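You operate a simulated robot arm through the tools that you are given. There is no shell and no other tool.

You are at the controls of a simulated robot arm. One attempt, no reset.

Task
Shut the blue light box down, park its connector and cap the tester.
Fine: shutter closed and knob OFF first; the red connector parks in the white spare port; the grey cap goes on the tester port. Set down upright: grey square cap.

The check looks at the end state, three seconds after you hand in, the way a careful person would. Anything else that was tipped, shoved, dropped, spilled or broken makes it a failure. A push-on lid holds only when it is set on centred and level and pressed home; a screw cap is set on level and turned clockwise until tight.

Robot
A 7-joint arm with a two-finger parallel gripper, fixed in place. Base frame: the origin is on the floor under the middle of its stand, x ahead of it, y to its left, z up; the work surface is at about z = 0.878. Readings come in m, rad, newtons and seconds.
It reaches about 1.479 m from its shoulder. Its first joint turns from -2.897 to 2.897 rad. Payload 4.4 kg.
The tool frame sits at the grasp point between the pads (the TCP): z along the fingers, y along the line on which they close. The tips reach 0.023 m beyond it. The gripper opens to 0.094 m. The fingers are 0.038 m wide and 0.01 m thick; the gripper's body (0.054 by 0.096 m) begins 0.039 m behind the TCP.
Orientation is told as [roll, pitch, yaw] about the base's x, y, z axes, in that order, counted from this pose: with the fingers straight down and closing along the base's y, the tool's x points along the base's -x, its y along +y and its z along -z.

Tools
- The arm moves only by the tool move_arm. Its argument "commands" is one flat list of numbers, 7 for each row, row after row: the gripper command, from -1 (shut) to 1 (fully open), values between in proportion, then the shift along the base's x, y, z in units of 25 mm (1.0 is 25 mm), then the turn, a rotation vector about the base's x, y, z in units of 4 degrees (1.0 is 4 degrees). In form: [jaw, tx, ty, tz, wx, wy, wz, jaw, tx, ty, tz, wx, wy, wz, ...]. A call has 1 to 20 rows; each row shifts and turns the commanded pose from where the row before left it. A call with a number of a shift or a turn outside -1 to 1 is refused whole. Each row takes 0.2 s and may step no farther than 0.05 m and 0.15 rad from the row before; otherwise, or with a gripper value out of range, the whole call is refused. A pose out of reach is approached as far as the arm can. The call stops where the force on the tool passes 40 N (or 10 N more than at its start, if that is more) or the arm is blocked; 0.2 s more then pass. The fingers move at their own pace (about 0.072 m/s each) and stop on an object; they squeeze with about 28 N. The grip force told is the motor's: it shows also when the fingers shut on nothing. Time passes only in rows, and 0.2 s behind the last, so rows that do not move let the fingers close. The reply holds the time, the measured pose of the TCP, the force on the tool along the base axes, the opening and the grip force, in the units named above and with some noise, with the torque about the TCP (base axes, N m) and any sound that the robot's microphone picked up.
- Cameras (640 x 400 px; columns grow to the right, rows downward): "scene" is fixed at [0.0496, 0.4996, 1.5425]; the picture's right is [-0.19, -0.98, 0.00], its down [-0.40, 0.08, -0.92] and it looks along [0.90, -0.17, -0.40] (base axes); focal length 345 px, centre (320, 200). "wrist" rides on the gripper at [0.086, 0.016, -0.074] in the tool frame; the picture's right is [-0.18, 0.98, 0.00], its down [-0.58, -0.11, -0.81] and it looks along [-0.79, -0.15, 0.59] (tool axes); focal length 243 px, centre (320, 200). There is no depth. A picture from a camera that has moved, and an enlarged one, comes with that camera's place and axes in the base frame and with its lens.
- camera(camera): a new picture of that camera. The clock stands still meanwhile.
- zoom(camera, box): a new picture of the part [left, top, right, bottom] of that camera's present view, enlarged. The clock stands still meanwhile.
- job_done(): hands the job in; it is judged then, once.

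Places have to be worked out from the pictures, the camera data and where the tool is seen. Open the gripper and draw the arm clear of the work before you hand the job in, unless the task says otherwise.

The tools are called after "Call:" as a command line: name --argument value ..., lists and objects as JSON in quotes. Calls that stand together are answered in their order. move_arm: Moves the arm, as the interface text tells. Its arguments: {"type":"object","properties":{"commands":{"type":"array","items":{"type":"number"}}},"required":["commands"]} The other tools are called the same way: camera (camera) takes a picture; zoom (camera, box) takes an enlarged picture of a part of a camera's view; job_done () hands the job in.

At the start:

```text
time_s: 0.0
tcp_pos: [0.7386, 0.1338, 1.2768]
tool_rot: [0.0, -0.001, 0.0]
contact_force: [0.1, 0.0, 0.4]
torque: [0.01, 0.0, 0.01]
finger_gap: 0.0941
finger_force: 0.0
```

scene: 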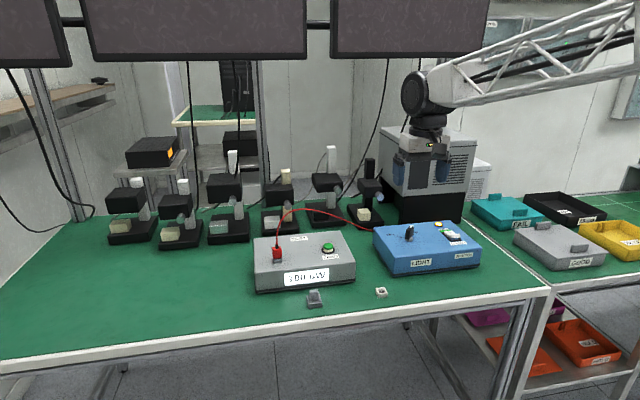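
wrist: 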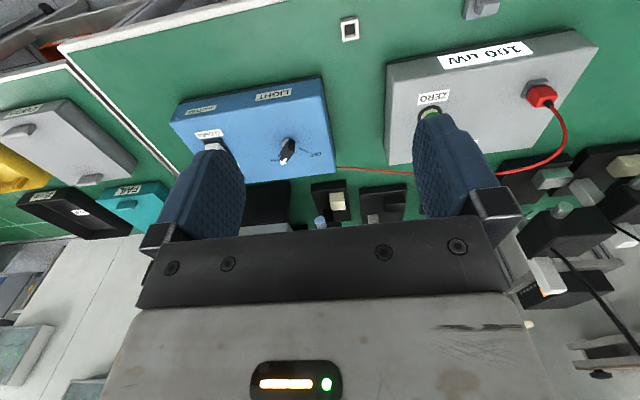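

I'll start by enlarging the scene around the two boxes to identify the parts.

Call:
zoom --camera "scene" --box '[360, 200, 500, 288]'

Call:
zoom --camera "scene" --box '[240, 200, 400, 315]'

Call:
zoom --camera "wrist" --box '[160, 60, 360, 200]'

Call:
zoom --camera "wrist" --box '[320, 0, 620, 190]'

```text
4.55 times, centred on (430, 244) of scene
camera zoom: at [0.0496, 0.4996, 1.5425], right [-0.19, -0.98, 0.0], down [-0.4, 0.08, -0.92], along [0.9, -0.17, -0.4], focal length 1568 px, centre (-180, 0)
```

zoom: 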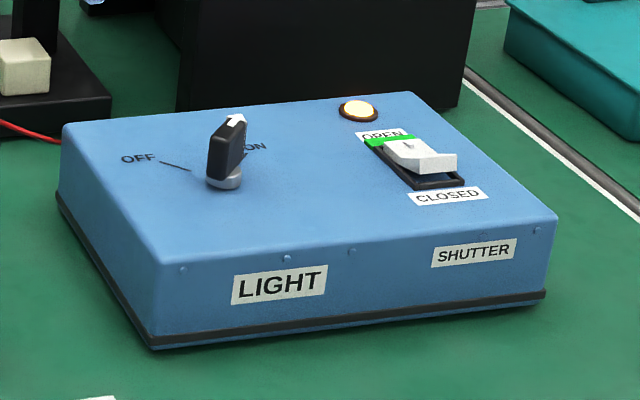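

```text
3.48 times, centred on (320, 258) of scene
camera zoom: at [0.0496, 0.4996, 1.5425], right [-0.19, -0.98, 0.0], down [-0.4, 0.08, -0.92], along [0.9, -0.17, -0.4], focal length 1200 px, centre (320, 0)
```

zoom: 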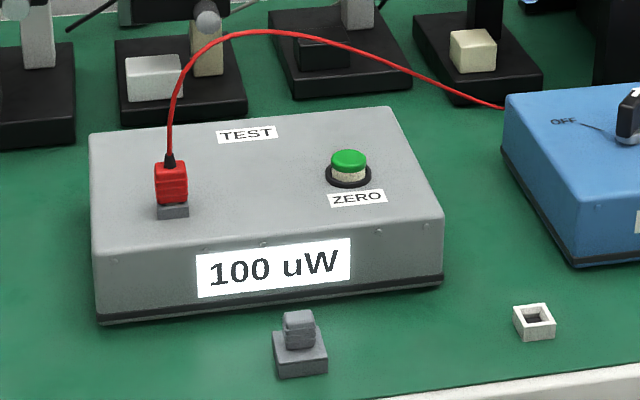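

```text
2.86 times, centred on (260, 130) of wrist
camera zoom: at [0.6521, 0.1523, 1.3525], right [0.18, 0.98, 0.0], down [0.58, -0.11, 0.81], along [0.79, -0.15, -0.59], focal length 693 px, centre (491, 400)
```

zoom: 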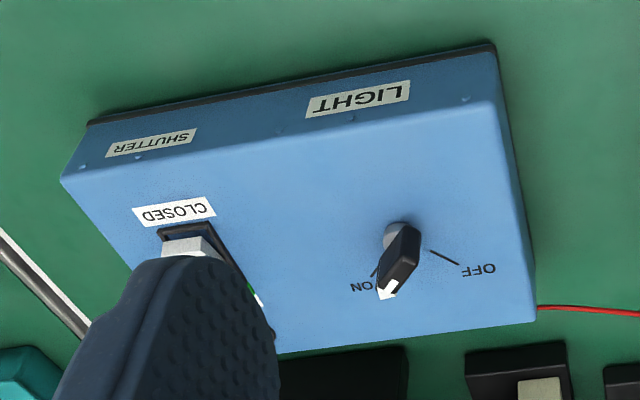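

```text
2.11 times, centred on (470, 95) of wrist
camera zoom: at [0.6521, 0.1523, 1.3525], right [0.18, 0.98, 0.0], down [0.58, -0.11, 0.81], along [0.79, -0.15, -0.59], focal length 511 px, centre (4, 421)
```

zoom: 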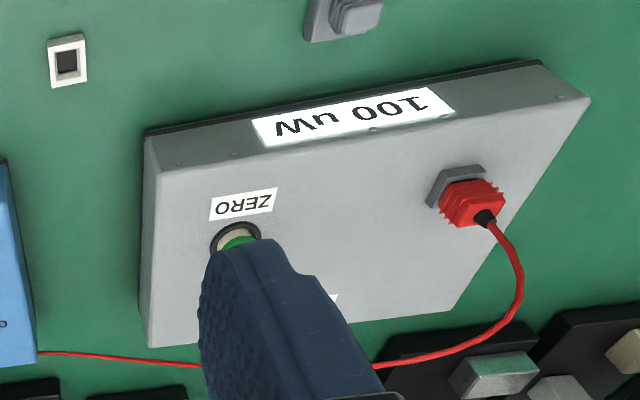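

The light box spans roughly x 0.896+ and y −0.21 to 0.10, with its top at z≈0.95. The knob is near (0.985, 0.015). I'll bring the wrist camera closer with the gripper well above the box to see the knob and shutter.

Call:
move_arm --commands '[1, 0.6, -0.7, -0.7, 0, 0, 0, 1, 0.6, -0.7, -0.7, 0, 0, 0, 1, 0.6, -0.7, -0.7, 0, 0, 0, 1, 0.6, -0.7, -0.7, 0, 0, 0, 1, 0.6, -0.7, -0.7, 0, 0, 0, 1, 0.6, -0.7, -0.7, 0, 0, 0, 1, 0.0, 0, 0, 0, 0, 0]'

Call:
camera --camera "wrist"

Call:
camera --camera "scene"

```text
time_s: 1.6
tcp_pos: [0.8289, 0.0285, 1.1735]
tool_rot: [0.0, 0.0, 0.0]
contact_force: [-0.4, 0.5, -0.4]
torque: [-0.01, 0.0, 0.0]
finger_gap: 0.0941
finger_force: 0.1
```

```text
taken
camera wrist: at [0.743, 0.0472, 1.2476], right [0.18, 0.98, 0.0], down [0.58, -0.11, 0.81], along [0.79, -0.15, -0.59], focal length 243 px, centre (320, 200)
```

wrist: 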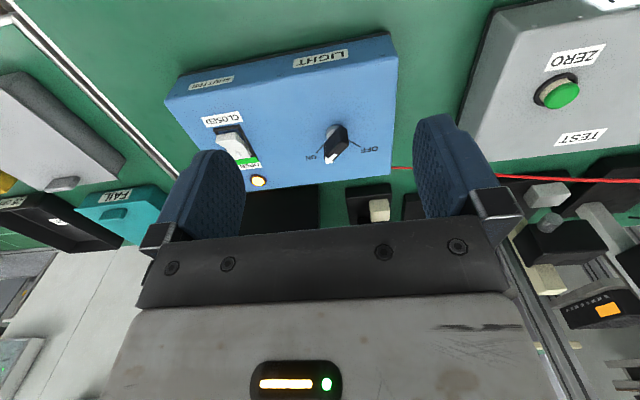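

```text
taken
```

scene: 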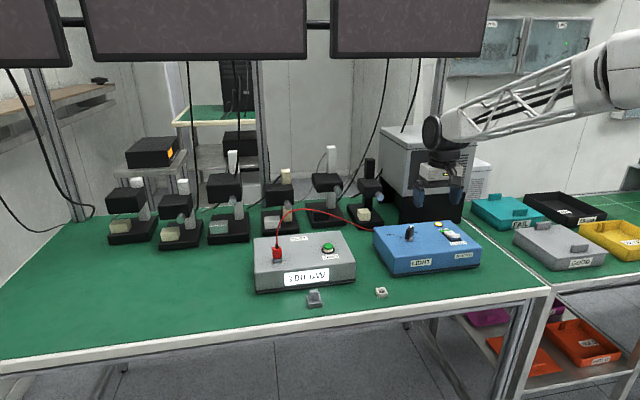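

The box is well in view now; I'll enlarge the knob and shutter.

Call:
zoom --camera "wrist" --box '[190, 95, 290, 195]'

Call:
zoom --camera "wrist" --box '[290, 95, 400, 190]'

Call:
zoom --camera "scene" --box '[425, 210, 475, 250]'

Call:
zoom --camera "scene" --box '[385, 210, 435, 250]'

```text
4.00 times, centred on (240, 145) of wrist
camera zoom: at [0.743, 0.0472, 1.2476], right [0.18, 0.98, 0.0], down [0.58, -0.11, 0.81], along [0.79, -0.15, -0.59], focal length 970 px, centre (640, 420)
```

zoom: 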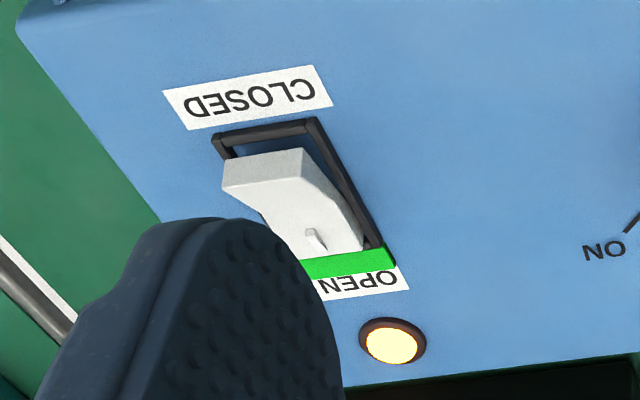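

```text
4.21 times, centred on (345, 142) of wrist
camera zoom: at [0.743, 0.0472, 1.2476], right [0.18, 0.98, 0.0], down [0.58, -0.11, 0.81], along [0.79, -0.15, -0.59], focal length 1022 px, centre (215, 442)
```

zoom: 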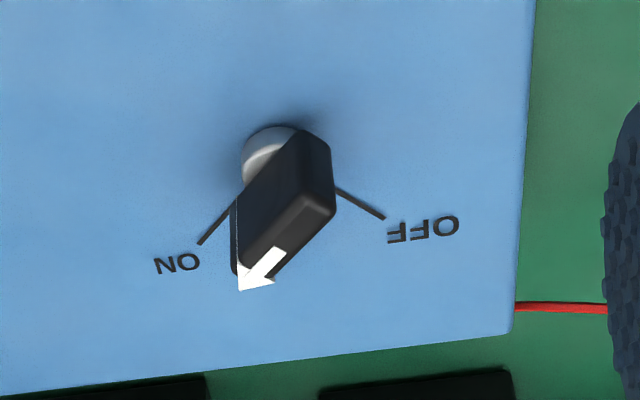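

```text
10.00 times, centred on (450, 230) of scene
camera zoom: at [0.0496, 0.4996, 1.5425], right [-0.19, -0.98, 0.0], down [-0.4, 0.08, -0.92], along [0.9, -0.17, -0.4], focal length 3450 px, centre (-980, -100)
```

zoom: 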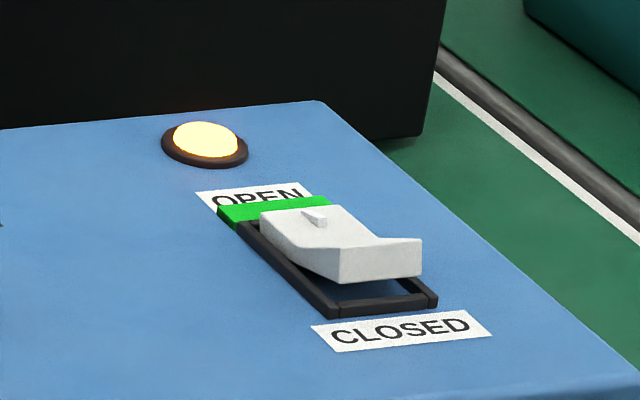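

```text
10.00 times, centred on (410, 230) of scene
camera zoom: at [0.0496, 0.4996, 1.5425], right [-0.19, -0.98, 0.0], down [-0.4, 0.08, -0.92], along [0.9, -0.17, -0.4], focal length 3450 px, centre (-580, -100)
```

zoom: 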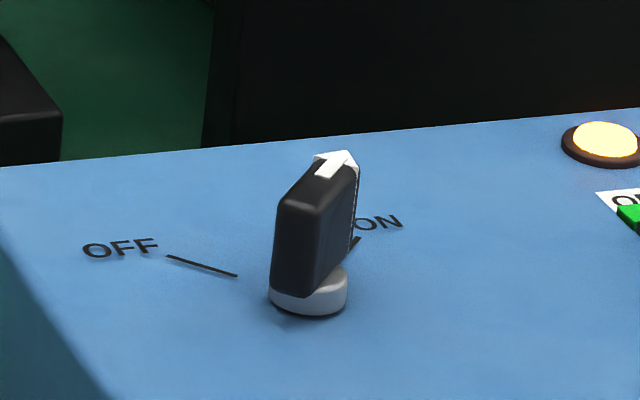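

The shutter is a rocker, with its OPEN end down and its CLOSED (near) end raised, so the near end has to be pressed. The knob points to ON and must turn about 90° counter-clockwise to OFF. I'll close the fingers, tilt the tool 20° so the near tip edge is lowest, and move above the rocker.

Call:
move_arm --commands '[-1, 0.63, -0.9, -0.6, 0, -1, 0, -1, 0.63, -0.9, -0.6, 0, -1, 0, -1, 0.63, -0.9, -0.6, 0, -1, 0, -1, 0.63, -0.9, -0.6, 0, -1, 0, -1, 0.63, -0.9, -0.6, 0, -1, 0, -1, 0.63, -0.9, -0.6, 0, 0, 0, -1, 0.63, -0.9, -0.6, 0, 0, 0, -1, 0, 0, 0, 0, 0, 0]'

Call:
camera --camera "wrist"

Call:
zoom --camera "scene" --box '[400, 180, 500, 260]'

```text
time_s: 3.4
tcp_pos: [0.9396, -0.1288, 1.0678]
tool_rot: [0.001, -0.349, 0.0]
contact_force: [0.4, -0.2, 0.3]
torque: [0.02, 0.01, -0.02]
finger_gap: 0.0001
finger_force: 28.5
```

```text
taken
camera wrist: at [0.833, -0.1098, 1.1083], right [0.17, 0.98, 0.06], down [0.27, -0.11, 0.96], along [0.95, -0.15, -0.28], focal length 243 px, centre (320, 200)
```

wrist: 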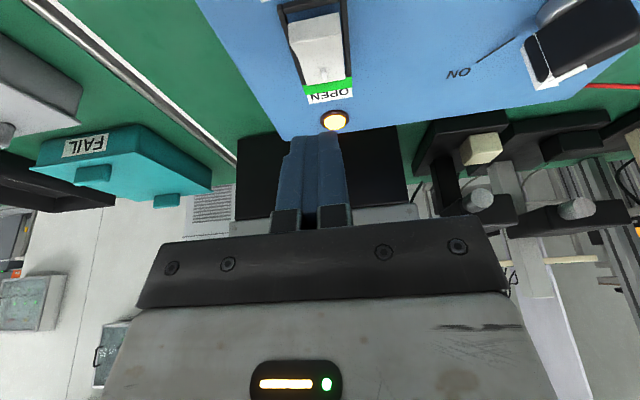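

```text
5.00 times, centred on (450, 220) of scene
camera zoom: at [0.0496, 0.4996, 1.5425], right [-0.19, -0.98, 0.0], down [-0.4, 0.08, -0.92], along [0.9, -0.17, -0.4], focal length 1725 px, centre (-330, 100)
```

zoom: 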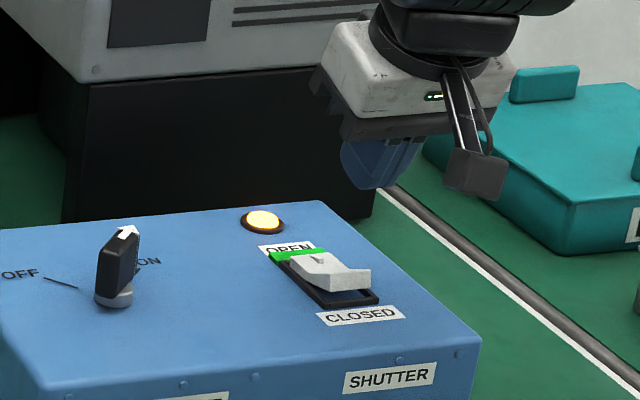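

The rocker is visible in the wrist view; I'll enlarge it to locate it precisely.

Call:
zoom --camera "wrist" --box '[260, 0, 400, 100]'

Call:
zoom --camera "wrist" --box '[250, 110, 390, 220]'

```text
4.00 times, centred on (330, 50) of wrist
camera zoom: at [0.833, -0.1098, 1.1083], right [0.17, 0.98, 0.06], down [0.27, -0.11, 0.96], along [0.95, -0.15, -0.28], focal length 970 px, centre (280, 800)
```

zoom: 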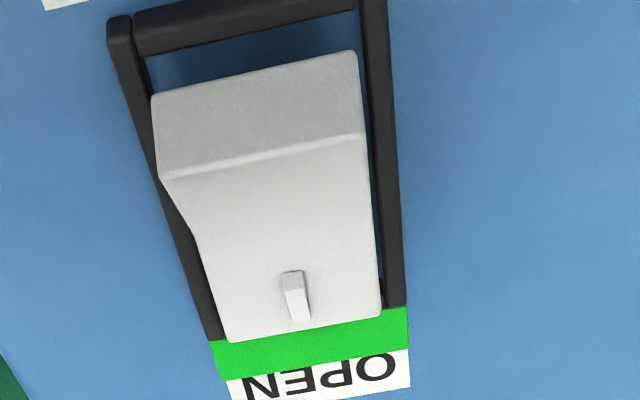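

```text
3.64 times, centred on (320, 165) of wrist
camera zoom: at [0.833, -0.1098, 1.1083], right [0.17, 0.98, 0.06], down [0.27, -0.11, 0.96], along [0.95, -0.15, -0.28], focal length 882 px, centre (320, 327)
```

zoom: 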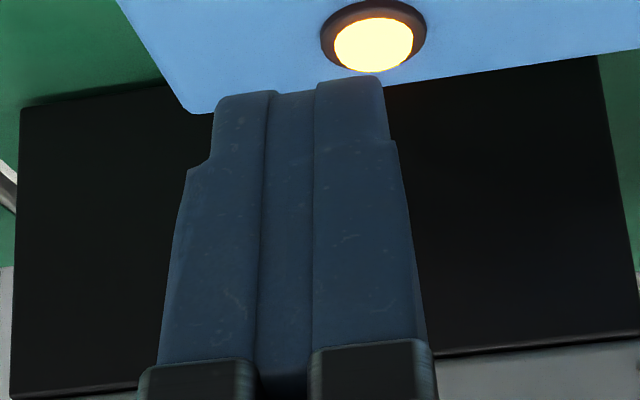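

Fingers and rocker line up within about 3 mm in y; the rocker near edge is at about x 0.944, y −0.126, and the pivot is around x 0.971. I'll move over the near half and lower to just above it.

Call:
move_arm --commands '[-1, 0.31, 0.06, -0.7, 0, 0, 0, -1, 0.31, 0.06, -0.7, 0, 0, 0, -1, 0, 0, -0.5, 0, 0, 0, -1, 0, 0, 0, 0, 0, 0]'

Call:
zoom --camera "wrist" --box '[240, 0, 400, 160]'

Call:
zoom --camera "scene" --box '[415, 190, 485, 250]'

```text
time_s: 4.4
tcp_pos: [0.9548, -0.1248, 1.0207]
tool_rot: [-0.001, -0.349, -0.001]
contact_force: [-0.1, -1.4, -0.4]
torque: [-0.01, 0.0, 0.02]
finger_gap: 0.0
finger_force: 28.2
```

```text
2.50 times, centred on (320, 80) of wrist
camera zoom: at [0.8483, -0.1072, 1.0611], right [0.17, 0.98, 0.06], down [0.27, -0.11, 0.96], along [0.95, -0.15, -0.28], focal length 606 px, centre (320, 500)
```

zoom: 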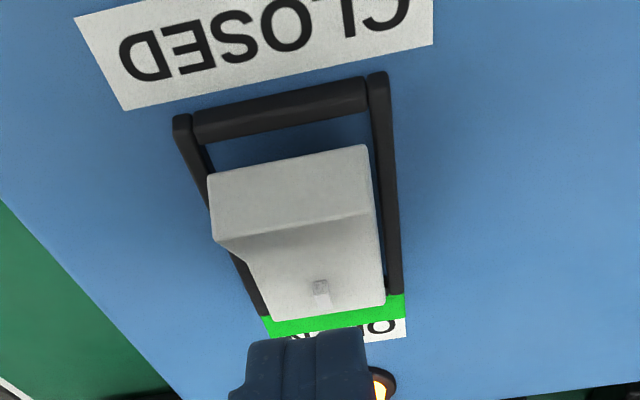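

```text
6.67 times, centred on (450, 220) of scene
camera zoom: at [0.0496, 0.4996, 1.5425], right [-0.19, -0.98, 0.0], down [-0.4, 0.08, -0.92], along [0.9, -0.17, -0.4], focal length 2300 px, centre (-547, 67)
```

zoom: 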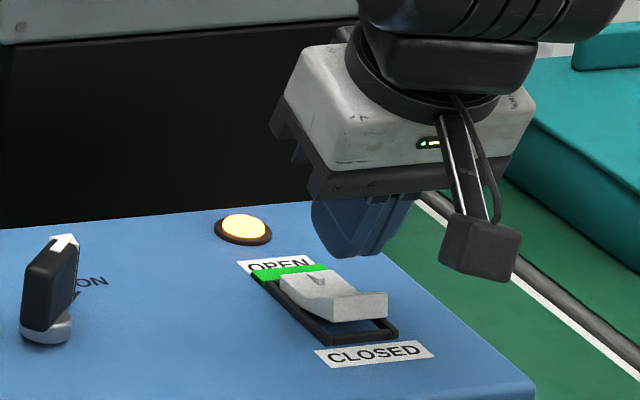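

The tip is centred on the rocker in y, about 15–20 mm above its raised near end (z≈0.98). Pressing down in small steps and watching force and sound.

Call:
move_arm --commands '[-1, -0.08, 0, -0.15, 0, 0, 0, -1, -0.08, 0, -0.15, 0, 0, 0, -1, 0, 0, -0.15, 0, 0, 0, -1, 0, 0, -0.12, 0, 0, 0, -1, 0, 0, -0.12, 0, 0, 0, -1, 0, 0, -0.12, 0, 0, 0]'

Call:
zoom --camera "scene" --box '[415, 190, 485, 250]'

Call:
zoom --camera "wrist" --box '[240, 0, 400, 160]'

```text
time_s: 5.8
tcp_pos: [0.952, -0.1255, 0.9997]
tool_rot: [0.0, -0.349, -0.001]
contact_force: [0.2, -0.8, -0.6]
torque: [0.03, -0.01, -0.01]
finger_gap: 0.0001
finger_force: 28.3
heard: click
```

```text
6.67 times, centred on (450, 220) of scene
camera zoom: at [0.0496, 0.4996, 1.5425], right [-0.19, -0.98, 0.0], down [-0.4, 0.08, -0.92], along [0.9, -0.17, -0.4], focal length 2300 px, centre (-547, 67)
```

zoom: 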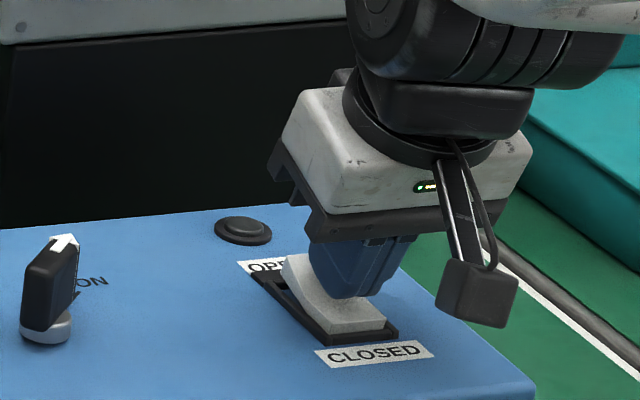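

```text
2.50 times, centred on (320, 80) of wrist
camera zoom: at [0.8442, -0.107, 1.0406], right [0.17, 0.98, 0.06], down [0.27, -0.11, 0.96], along [0.95, -0.15, -0.28], focal length 606 px, centre (320, 500)
```

zoom: 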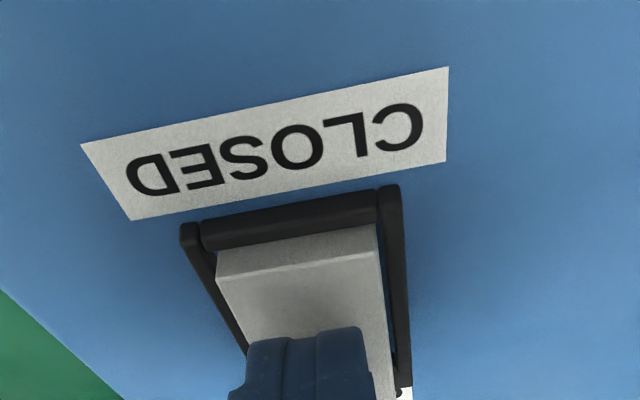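

I heard a click, the lamp went out and the rocker's near end is now down, so the shutter is closed. I'll lift straight up, level the tool, and move back to view the knob with the fingers open.

Call:
move_arm --commands '[-1, 0, 0, 0.8, 0, 0, 0, -1, 0, 0, 1, 0, 0.5, 0, -1, 0, 0, 1, 0, 1, 0, -1, 0, 0, 1, 0, 1, 0, -1, 0, 0, 1, 0, 1, 0, 1, -0.4, 1, 0, 0, 1, 0, 1, -0.4, 1, 0, 0, 0.5, 0, 1, -0.4, 1, 0, 0, 0, 0, 1, -0.4, 1, 0, 0, 0, 0, 1, -0.4, 1, 0, 0, 0, 0, 1, 0, 1, 0, 0, 0, 0, 1, 0, 0, 0, 0, 0, 0]'

Call:
camera --camera "wrist"

Call:
zoom --camera "scene" --box '[360, 200, 500, 288]'

```text
time_s: 8.4
tcp_pos: [0.9013, 0.0247, 1.1213]
tool_rot: [0.001, 0.0, 0.001]
contact_force: [0.7, -0.6, 0.0]
torque: [0.01, 0.0, -0.01]
finger_gap: 0.094
finger_force: 0.1
```

```text
taken
camera wrist: at [0.815, 0.0432, 1.1952], right [0.18, 0.98, 0.0], down [0.58, -0.11, 0.81], along [0.79, -0.15, -0.59], focal length 243 px, centre (320, 200)
```

wrist: 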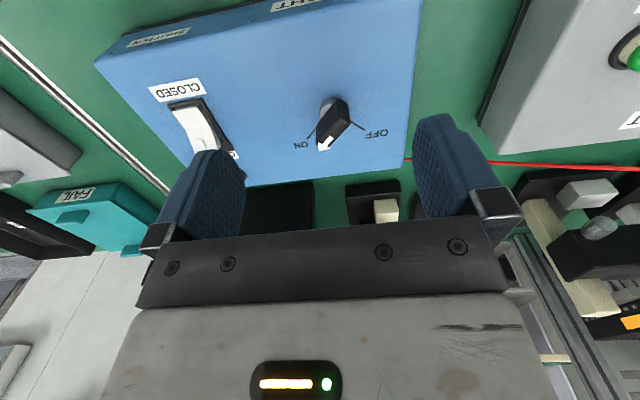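

```text
4.55 times, centred on (430, 244) of scene
camera zoom: at [0.0496, 0.4996, 1.5425], right [-0.19, -0.98, 0.0], down [-0.4, 0.08, -0.92], along [0.9, -0.17, -0.4], focal length 1568 px, centre (-180, 0)
```

zoom: 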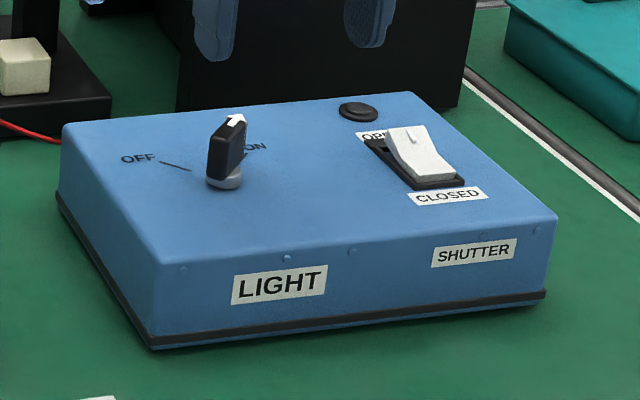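

The shutter is shut with the lamp dark. Now I'll enlarge the knob from this viewpoint.

Call:
zoom --camera "wrist" --box '[285, 80, 395, 160]'

Call:
zoom --camera "scene" --box '[390, 215, 430, 247]'

```text
5.00 times, centred on (340, 120) of wrist
camera zoom: at [0.815, 0.0432, 1.1952], right [0.18, 0.98, 0.0], down [0.58, -0.11, 0.81], along [0.79, -0.15, -0.59], focal length 1213 px, centre (220, 600)
```

zoom: 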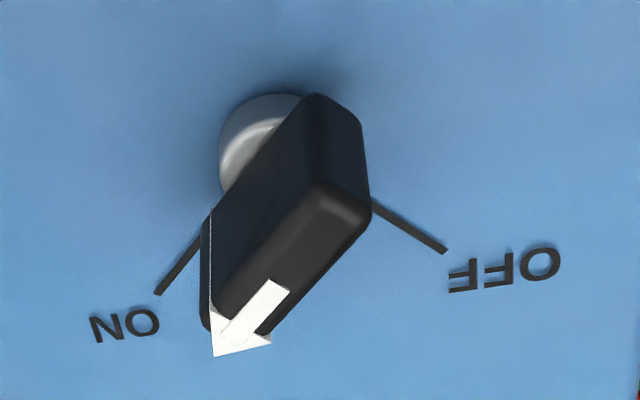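

```text
12.50 times, centred on (410, 231) of scene
camera zoom: at [0.0496, 0.4996, 1.5425], right [-0.19, -0.98, 0.0], down [-0.4, 0.08, -0.92], along [0.9, -0.17, -0.4], focal length 4313 px, centre (-805, -188)
```

zoom: 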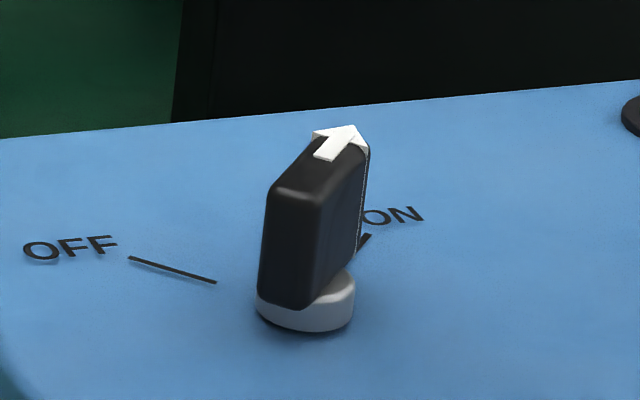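

The ON and OFF marks sit at ∓45° from +x around a knob axis at about (0.969, 0.026). The handle top is at z≈1.00. I'll yaw the gripper −45° so it closes across the handle and hover above it.

Call:
move_arm --commands '[0.2, 0.225, 0, -0.2, 0, 0, -1, 0.2, 0.225, 0, -0.2, 0, 0, -1, 0.2, 0.225, 0, -0.2, 0, 0, -1, 0.2, 0.225, 0, -0.2, 0, 0, -1, 0.2, 0.225, 0, -0.2, 0, 0, -1, 0.2, 0.225, 0, -0.2, 0, 0, -1, 0.2, 0.225, 0, -0.2, 0, 0, -1, 0.2, 0.225, 0, -0.2, 0, 0, -1, 0.2, 0.225, 0, -0.2, 0, 0, -1, 0.2, 0.225, 0, -0.2, 0, 0, -1, 0.2, 0.225, 0.03, -0.2, 0, 0, -1, 0.2, 0.225, 0.03, -0.2, 0, 0, -0.25, 0.2, 0, 0, 0, 0, 0, 0]'

Call:
camera --camera "wrist"

Call:
zoom --camera "scene" --box '[360, 180, 480, 260]'

```text
time_s: 11.2
tcp_pos: [0.9683, 0.0271, 1.0598]
tool_rot: [0.0, 0.0, -0.786]
contact_force: [0.3, 0.1, 0.3]
torque: [-0.02, -0.01, 0.0]
finger_gap: 0.0565
finger_force: 0.1
```

```text
taken
camera wrist: at [0.9182, 0.1011, 1.1344], right [0.83, 0.56, 0.0], down [0.33, -0.49, 0.81], along [0.46, -0.67, -0.59], focal length 243 px, centre (320, 200)
```

wrist: 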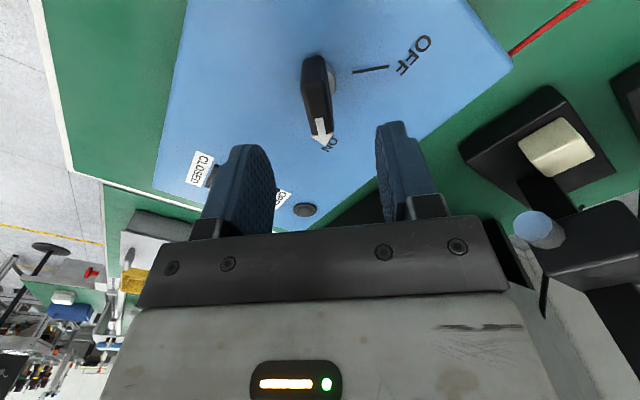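

```text
5.00 times, centred on (420, 220) of scene
camera zoom: at [0.0496, 0.4996, 1.5425], right [-0.19, -0.98, 0.0], down [-0.4, 0.08, -0.92], along [0.9, -0.17, -0.4], focal length 1725 px, centre (-180, 100)
```

zoom: 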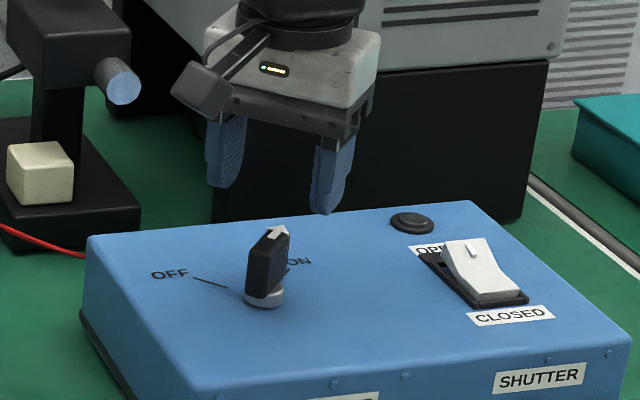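

The handle is seen end-on between the fingers. I'll enlarge to check the centring.

Call:
zoom --camera "wrist" --box '[240, 30, 440, 170]'

```text
2.86 times, centred on (340, 100) of wrist
camera zoom: at [0.9182, 0.1011, 1.1344], right [0.83, 0.56, 0.0], down [0.33, -0.49, 0.81], along [0.46, -0.67, -0.59], focal length 693 px, centre (263, 486)
```

zoom: 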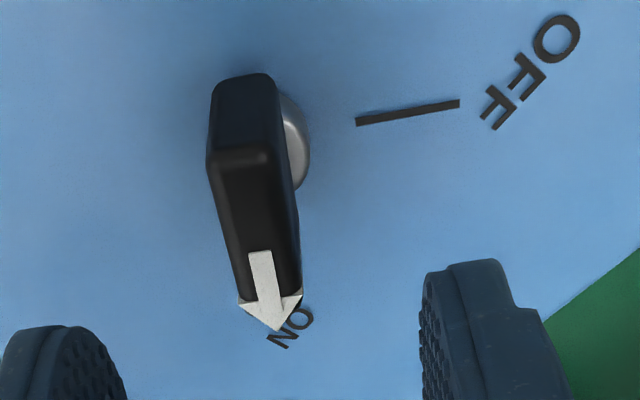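

The handle midline lies at tool y≈0 and the axis is about 1.6 mm ahead, so centring is good. I'll descend around the handle to TCP z≈1.000, then partly close to check clearance on both sides.

Call:
move_arm --commands '[0.2, 0.04, -0.04, -0.5, 0, 0, 0, 0.2, 0, 0, -0.5, 0, 0, 0, 0.2, 0, 0, -0.5, 0, 0, 0, 0.2, 0, 0, -0.5, 0, 0, 0, 0.2, 0, 0, -0.39, 0, 0, 0, -0.4, 0, 0, 0, 0, 0, 0, -0.4, 0, 0, 0, 0, 0, 0]'

Call:
zoom --camera "wrist" --box '[240, 20, 420, 170]'

Call:
zoom --camera "scene" --box '[380, 190, 450, 250]'

```text
time_s: 12.8
tcp_pos: [0.9692, 0.0251, 1.0011]
tool_rot: [-0.001, 0.0, -0.783]
contact_force: [0.3, -0.3, -0.3]
torque: [-0.02, -0.04, 0.03]
finger_gap: 0.028
finger_force: 0.0
```

```text
2.67 times, centred on (330, 95) of wrist
camera zoom: at [0.9191, 0.0999, 1.0744], right [0.83, 0.56, 0.0], down [0.33, -0.49, 0.81], along [0.46, -0.67, -0.59], focal length 647 px, centre (293, 480)
```

zoom: 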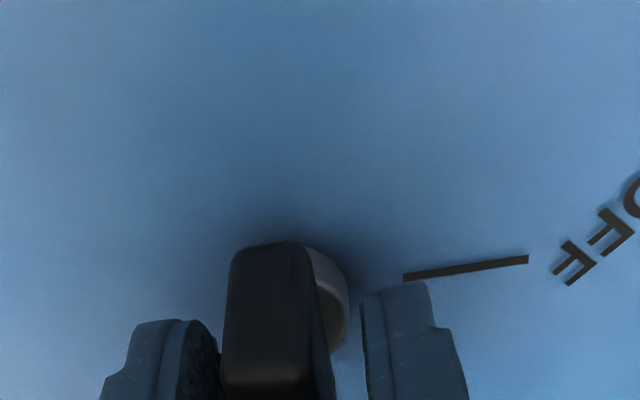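

```text
6.67 times, centred on (415, 220) of scene
camera zoom: at [0.0496, 0.4996, 1.5425], right [-0.19, -0.98, 0.0], down [-0.4, 0.08, -0.92], along [0.9, -0.17, -0.4], focal length 2300 px, centre (-313, 67)
```

zoom: 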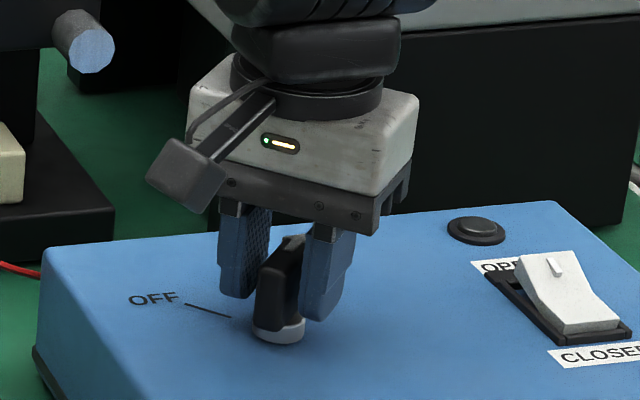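

The handle spans about −6.5 to +7 mm about the tool centre, so it is centred. Closing on it gently.

Call:
move_arm --commands '[-0.6, 0, 0, 0, 0, 0, 0, -0.75, 0, 0, 0, 0, 0, 0, -1, 0, 0, 0, 0, 0, 0]'

```text
time_s: 13.6
tcp_pos: [0.9692, 0.0233, 0.999]
tool_rot: [0.001, -0.001, -0.785]
contact_force: [-24.0, -13.2, 4.3]
torque: [0.25, 0.24, 0.03]
finger_gap: 0.0148
finger_force: 45.5
```

There's a sideways force toward (−x, −y), so the handle sits slightly to that side of centre. I'll hold one row to see whether it settles.

Call:
move_arm --commands '[-1, 0, 0, 0, 0, 0, 0]'

Call:
zoom --camera "scene" --box '[360, 200, 500, 288]'

```text
time_s: 14.0
tcp_pos: [0.9686, 0.0252, 0.9999]
tool_rot: [0.0, 0.0, -0.785]
contact_force: [-30.3, -18.6, 5.0]
torque: [0.47, 0.61, 0.05]
finger_gap: 0.0151
finger_force: 44.6
```

```text
4.55 times, centred on (430, 244) of scene
camera zoom: at [0.0496, 0.4996, 1.5425], right [-0.19, -0.98, 0.0], down [-0.4, 0.08, -0.92], along [0.9, -0.17, -0.4], focal length 1568 px, centre (-180, 0)
```

zoom: 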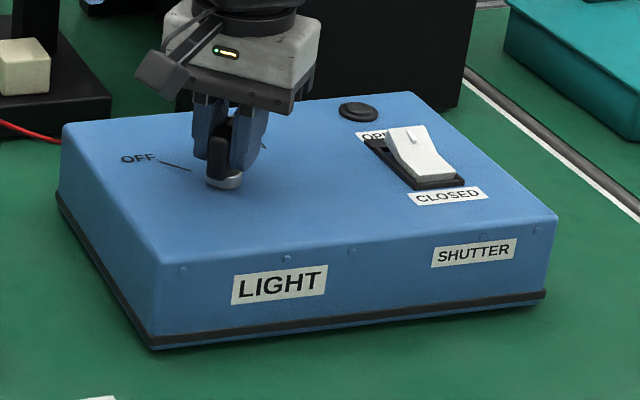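

The box hasn't moved. I'll relieve the side load by shifting the tool about 1 mm in the direction it is being pushed.

Call:
move_arm --commands '[-1, -0.04, -0.03, 0, 0, 0, 0, -1, 0, 0, 0, 0, 0, 0]'

```text
time_s: 14.6
tcp_pos: [0.9678, 0.0243, 0.9999]
tool_rot: [0.002, 0.0, -0.786]
contact_force: [-6.1, -8.0, -2.9]
torque: [0.72, 0.81, 0.02]
finger_gap: 0.015
finger_force: 44.9
```

Side load dropped to about 10 N. The axis should be within about 1 mm of the current TCP (0.968, 0.024). I'll start turning counter-clockwise in a short batch and watch the forces.

Call:
move_arm --commands '[-1, -0.01, -0.015, 0, 0, 0, 0.5, -1, 0, 0, 0, 0, 0, 0.8, -1, 0, 0, 0, 0, 0, 0.8, -1, 0, 0, 0, 0, 0, 0.8]'

```text
time_s: 15.6
tcp_pos: [0.9689, 0.0254, 1.0]
tool_rot: [0.001, 0.0, -0.581]
contact_force: [14.3, 9.6, -11.8]
torque: [-0.18, -0.45, -0.03]
finger_gap: 0.015
finger_force: 45.5
```

Forces are modest (around 20 N) and the yaw moved about 12° with little torque. Continuing with a tiny correction toward the force.

Call:
move_arm --commands '[-1, 0.01, 0.01, 0.01, 0, 0, 0.8, -1, 0.01, 0, 0.01, 0, 0, 0.8, -1, 0, 0, 0, 0, 0, 0.8, -1, 0, 0, 0, 0, 0, 0.8, -1, 0, 0, 0, 0, 0, 0.8]'

Call:
zoom --camera "scene" --box '[360, 200, 500, 288]'

```text
time_s: 16.8
tcp_pos: [0.9671, 0.0236, 0.9991]
tool_rot: [0.0, 0.001, -0.299]
contact_force: [9.8, 20.1, -16.1]
torque: [0.1, -0.26, 0.0]
finger_gap: 0.0151
finger_force: 44.8
```

```text
4.55 times, centred on (430, 244) of scene
camera zoom: at [0.0496, 0.4996, 1.5425], right [-0.19, -0.98, 0.0], down [-0.4, 0.08, -0.92], along [0.9, -0.17, -0.4], focal length 1568 px, centre (-180, 0)
```

zoom: 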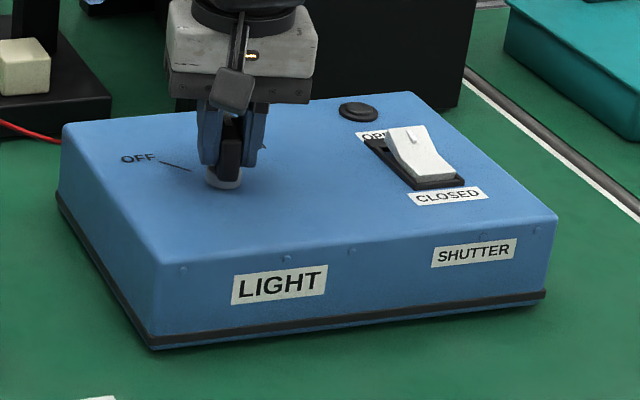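

The knob is turning with the gripper and the box stays put. I'll relieve the +y/−z load slightly and continue.

Call:
move_arm --commands '[-1, 0.01, 0.02, -0.02, 0, 0, 0.8, -1, 0, 0.01, -0.01, 0, 0, 0.8, -1, 0, 0, 0, 0, 0, 0.8, -1, 0, 0, 0, 0, 0, 0.8, -1, 0, 0, 0, 0, 0, 0.8]'

```text
time_s: 18.0
tcp_pos: [0.9675, 0.024, 1.001]
tool_rot: [-0.002, 0.002, -0.023]
contact_force: [-7.2, 17.2, -11.5]
torque: [0.17, -0.83, -0.02]
finger_gap: 0.015
finger_force: 45.3
```

Yaw is near 0 and loads are still modest; continuing toward +45°.

Call:
move_arm --commands '[-1, -0.005, 0.015, -0.01, 0, 0, 0.8, -1, 0, 0, 0, 0, 0, 0.8, -1, 0, 0, 0, 0, 0, 0.8, -1, 0, 0, 0, 0, 0, 0.8, -1, 0, 0, 0, 0, 0, 0.8, -1, 0, 0, 0, 0, 0, 0.8]'

```text
time_s: 19.4
tcp_pos: [0.9676, 0.0252, 0.9997]
tool_rot: [0.0, 0.0, 0.31]
contact_force: [-12.5, 4.3, -1.3]
torque: [0.21, -0.41, 0.01]
finger_gap: 0.015
finger_force: 44.7
```

Yaw is 18° now; continuing.

Call:
move_arm --commands '[-1, -0.01, 0, 0, 0, 0, 0.8, -1, 0, 0, 0, 0, 0, 0.8, -1, 0, 0, 0, 0, 0, 0.8, -1, 0, 0, 0, 0, 0, 0.8, -1, 0, 0, 0, 0, 0, 0.8]'

Call:
zoom --camera "scene" --box '[360, 200, 500, 288]'

```text
time_s: 20.6
tcp_pos: [0.9685, 0.0252, 0.9997]
tool_rot: [-0.002, -0.001, 0.589]
contact_force: [-0.9, 7.3, -5.0]
torque: [0.87, -1.18, 0.0]
finger_gap: 0.0149
finger_force: 45.5
```

```text
4.55 times, centred on (430, 244) of scene
camera zoom: at [0.0496, 0.4996, 1.5425], right [-0.19, -0.98, 0.0], down [-0.4, 0.08, -0.92], along [0.9, -0.17, -0.4], focal length 1568 px, centre (-180, 0)
```

zoom: 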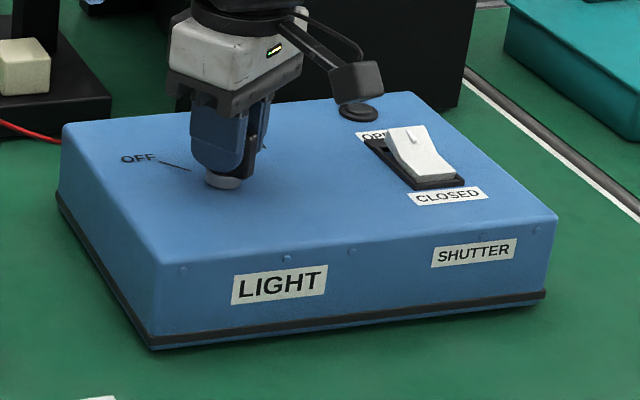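

Yaw is 34°. I'll finish the turn to +45° while watching the torque.

Call:
move_arm --commands '[-1, 0, 0, 0, 0, 0, 0.8, -1, 0, 0, 0, 0, 0, 0.8, -1, 0, 0, 0, 0, 0, 0.8, -1, 0, 0, 0, 0, 0, 0.45, -1, 0, 0, 0, 0, 0, 0]'

```text
time_s: 21.8
tcp_pos: [0.9696, 0.0254, 0.9995]
tool_rot: [0.0, 0.0, 0.788]
contact_force: [-10.2, 3.1, -0.9]
torque: [0.78, -0.63, -0.23]
finger_gap: 0.0149
finger_force: 45.6
```

The z torque has begun to rise (−0.23 N m) at 45°, which suggests the end stop. A slight extra nudge to confirm.

Call:
move_arm --commands '[-1, 0, 0, 0, 0, 0, 0.4, -1, 0, 0, 0, 0, 0, 0]'

```text
time_s: 22.4
tcp_pos: [0.9694, 0.0246, 1.0014]
tool_rot: [-0.001, 0.0, 0.818]
contact_force: [-9.0, -0.5, 2.9]
torque: [-0.78, 1.02, -1.78]
finger_gap: 0.0147
finger_force: 45.4
```

Torque jumped to −1.8 N m, so the knob is on its OFF stop. I'll back off that extra turn, open the fingers and lift straight up.

Call:
move_arm --commands '[-1, 0, 0, 0, 0, 0, -0.4, -0.2, 0, 0, 0, 0, 0, 0, 0.2, 0, 0, 0, 0, 0, 0, 0.2, 0, 0, 0.5, 0, 0, 0, 0.2, 0, 0, 1, 0, 0, 0, 0.2, 0, 0, 1, 0, 0, 0, 0.2, 0, 0, 1, 0, 0, 0, 0.2, 0, 0, 1, 0, 0, 0, 0.2, 0, 0, 0, 0, 0, 0]'

Call:
zoom --camera "scene" --box '[360, 200, 500, 288]'

Call:
camera --camera "wrist"

```text
time_s: 24.4
tcp_pos: [0.967, 0.0261, 1.1125]
tool_rot: [-0.001, 0.001, 0.788]
contact_force: [0.0, 0.0, 0.0]
torque: [-0.03, 0.0, 0.01]
finger_gap: 0.0566
finger_force: 0.0
```

```text
4.55 times, centred on (430, 244) of scene
camera zoom: at [0.0496, 0.4996, 1.5425], right [-0.19, -0.98, 0.0], down [-0.4, 0.08, -0.92], along [0.9, -0.17, -0.4], focal length 1568 px, centre (-180, 0)
```

zoom: 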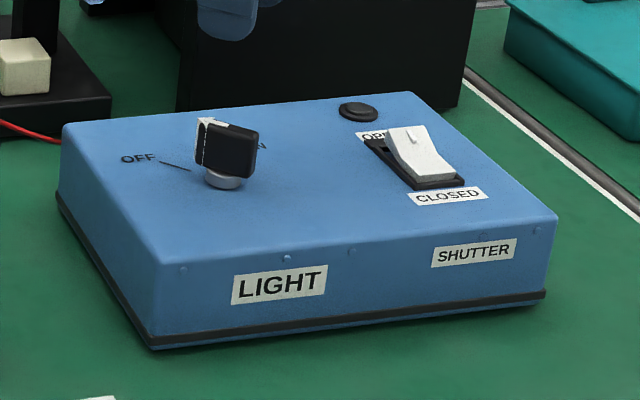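

```text
taken
camera wrist: at [0.8952, -0.0226, 1.187], right [-0.57, 0.82, 0.0], down [0.49, 0.34, 0.81], along [0.66, 0.46, -0.59], focal length 243 px, centre (320, 200)
```

wrist: 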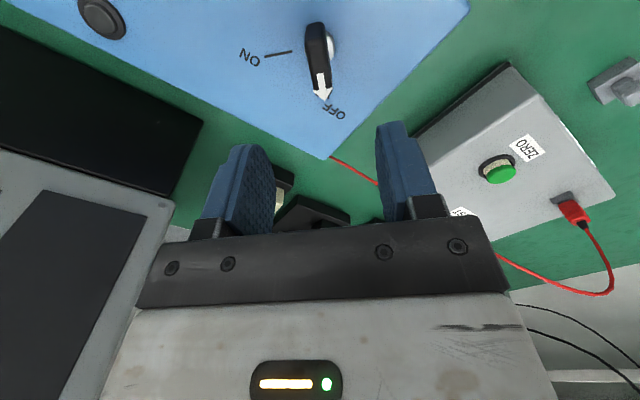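

The knob now points to OFF and the box is undisturbed. Next I'll yaw back to 0 and move to view the tester with the red connector, staying high and on the near side of the cord.

Call:
move_arm --commands '[1, -0.5, 0.5, 0.5, 0, 0, -0.8, 1, -0.5, 0.9, 0.5, 0, 0, -0.8, 1, -0.5, 0.9, 0.3, 0, 0, -0.8, 1, -0.5, 0.9, 0, 0, 0, -0.8, 1, -0.5, 0.9, 0, 0, 0, -0.8, 1, -0.5, 0.9, 0, 0, 0, -0.8, 1, -0.5, 0.9, 0, 0, 0, -0.8, 1, -0.5, 0.9, 0, 0, 0, -0.8, 1, -0.4, 0.9, 0, 0, 0, -0.8, 1, -0.4, 0.9, 0, 0, 0, -0.8, 1, 0, 0.9, 0, 0, 0, -0.8, 1, 0, 0.9, 0, 0, 0, -0.8, 1, 0, 0.9, 0, 0, 0, -0.8, 1, 0, 0.9, 0, 0, 0, -0.8, 1, 0, 0.9, 0, 0, 0, -0.08, 1, 0, 0.9, 0, 0, 0, 0, 1, 0, 0, 0, 0, 0, 0]'

Call:
camera --camera "wrist"

Call:
camera --camera "scene"

```text
time_s: 28.0
tcp_pos: [0.8482, 0.3758, 1.1454]
tool_rot: [-0.001, 0.0, 0.0]
contact_force: [0.3, 0.1, -0.1]
torque: [0.0, -0.02, 0.05]
finger_gap: 0.0941
finger_force: 0.1
```

```text
taken
camera wrist: at [0.7613, 0.3942, 1.2192], right [0.18, 0.98, 0.0], down [0.58, -0.11, 0.81], along [0.79, -0.15, -0.59], focal length 243 px, centre (320, 200)
```

wrist: 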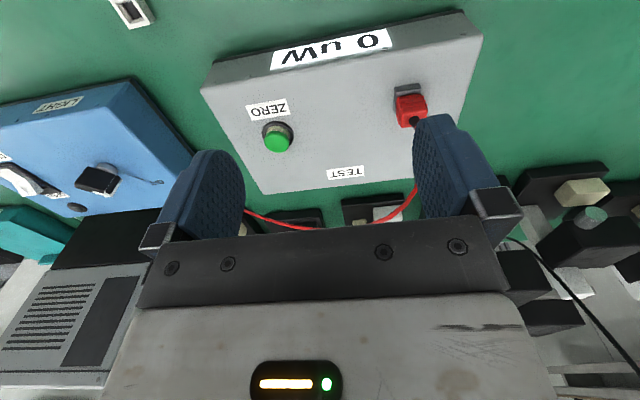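

```text
taken
```

scene: 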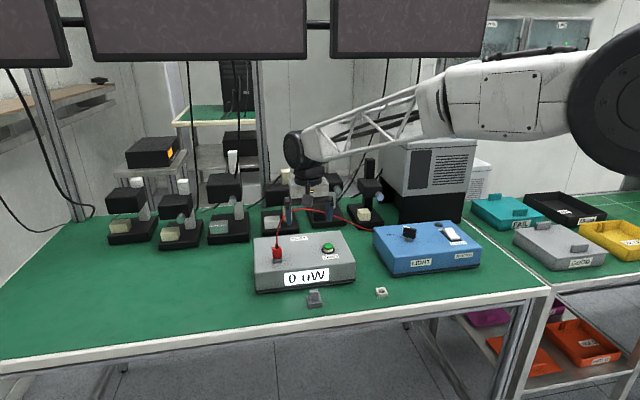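

The tester now shows 0 uW. The connector is at about (0.93, 0.46), so I'll slide over to centre it in the wrist view.

Call:
move_arm --commands '[1, 0, 0.85, -0.2, 0, 0, 0, 1, 0, 0.85, -0.2, 0, 0, 0, 1, 0, 0.85, -0.2, 0, 0, 0, 1, 0, 0.85, -0.2, 0, 0, 0, 1, 0, 0, 0, 0, 0, 0]'

Call:
camera --camera "wrist"

Call:
zoom --camera "wrist" --box '[270, 40, 410, 200]'

Call:
zoom --camera "scene" --box '[240, 190, 380, 290]'

```text
time_s: 29.2
tcp_pos: [0.848, 0.46, 1.1248]
tool_rot: [0.0, 0.0, 0.001]
contact_force: [0.6, -1.0, 0.0]
torque: [0.02, -0.03, 0.0]
finger_gap: 0.094
finger_force: 0.1
```

```text
taken
camera wrist: at [0.7611, 0.4788, 1.1995], right [0.18, 0.98, 0.0], down [0.58, -0.11, 0.81], along [0.79, -0.15, -0.59], focal length 243 px, centre (320, 200)
```

wrist: 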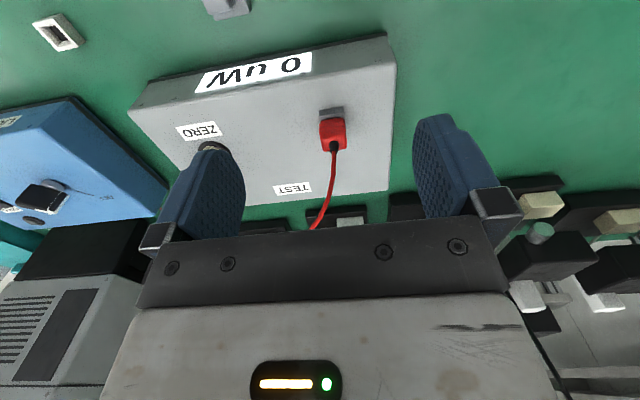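

```text
2.50 times, centred on (340, 120) of wrist
camera zoom: at [0.7611, 0.4788, 1.1995], right [0.18, 0.98, 0.0], down [0.58, -0.11, 0.81], along [0.79, -0.15, -0.59], focal length 606 px, centre (270, 400)
```

zoom: 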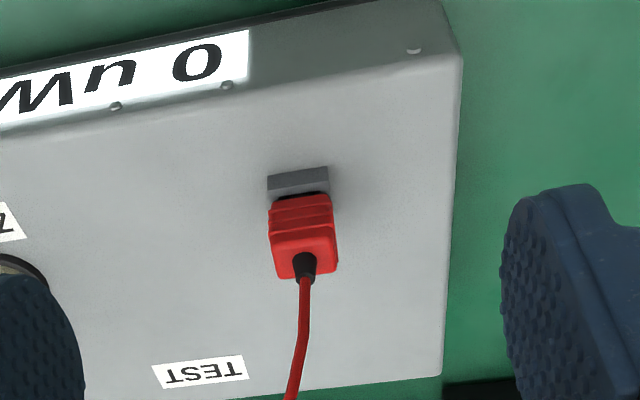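

```text
4.00 times, centred on (310, 240) of scene
camera zoom: at [0.0496, 0.4996, 1.5425], right [-0.19, -0.98, 0.0], down [-0.4, 0.08, -0.92], along [0.9, -0.17, -0.4], focal length 1380 px, centre (360, 40)
```

zoom: 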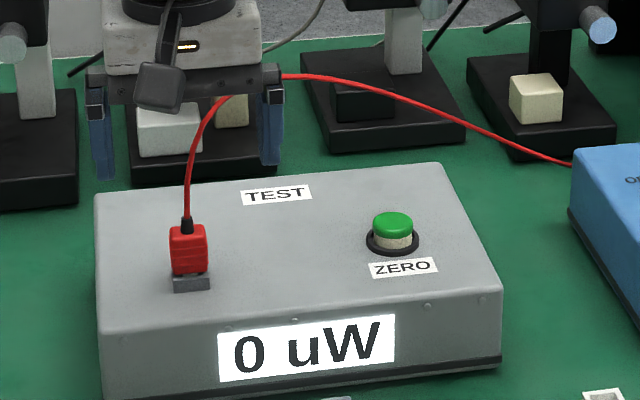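

Enlarging the connector and port for accurate geometry.

Call:
zoom --camera "wrist" --box '[305, 95, 365, 165]'

Call:
zoom --camera "scene" --box '[265, 235, 305, 267]'

Call:
zoom --camera "scene" --box '[295, 275, 405, 315]'

```text
5.71 times, centred on (335, 130) of wrist
camera zoom: at [0.7611, 0.4788, 1.1995], right [0.18, 0.98, 0.0], down [0.58, -0.11, 0.81], along [0.79, -0.15, -0.59], focal length 1386 px, centre (234, 600)
```

zoom: 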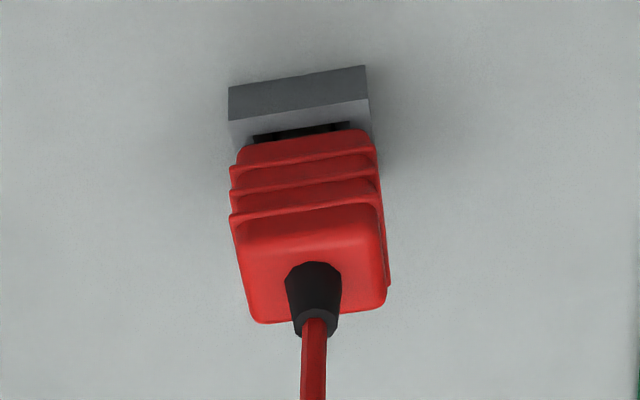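

```text
12.50 times, centred on (285, 251) of scene
camera zoom: at [0.0496, 0.4996, 1.5425], right [-0.19, -0.98, 0.0], down [-0.4, 0.08, -0.92], along [0.9, -0.17, -0.4], focal length 4313 px, centre (758, -438)
```

zoom: 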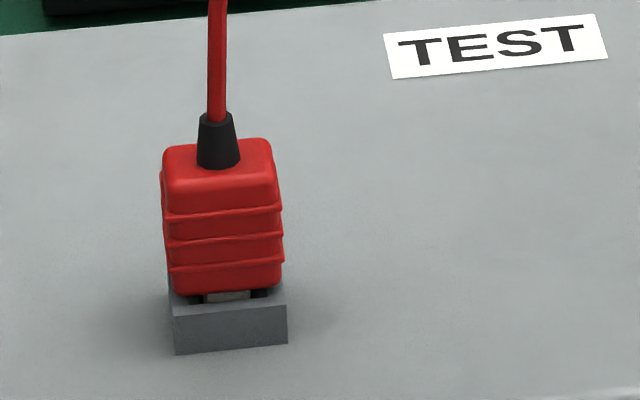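

```text
5.82 times, centred on (350, 295) of scene
camera zoom: at [0.0496, 0.4996, 1.5425], right [-0.19, -0.98, 0.0], down [-0.4, 0.08, -0.92], along [0.9, -0.17, -0.4], focal length 2007 px, centre (146, -353)
```

zoom: 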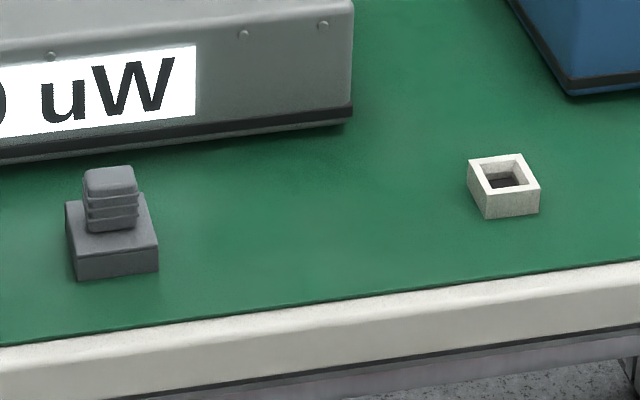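

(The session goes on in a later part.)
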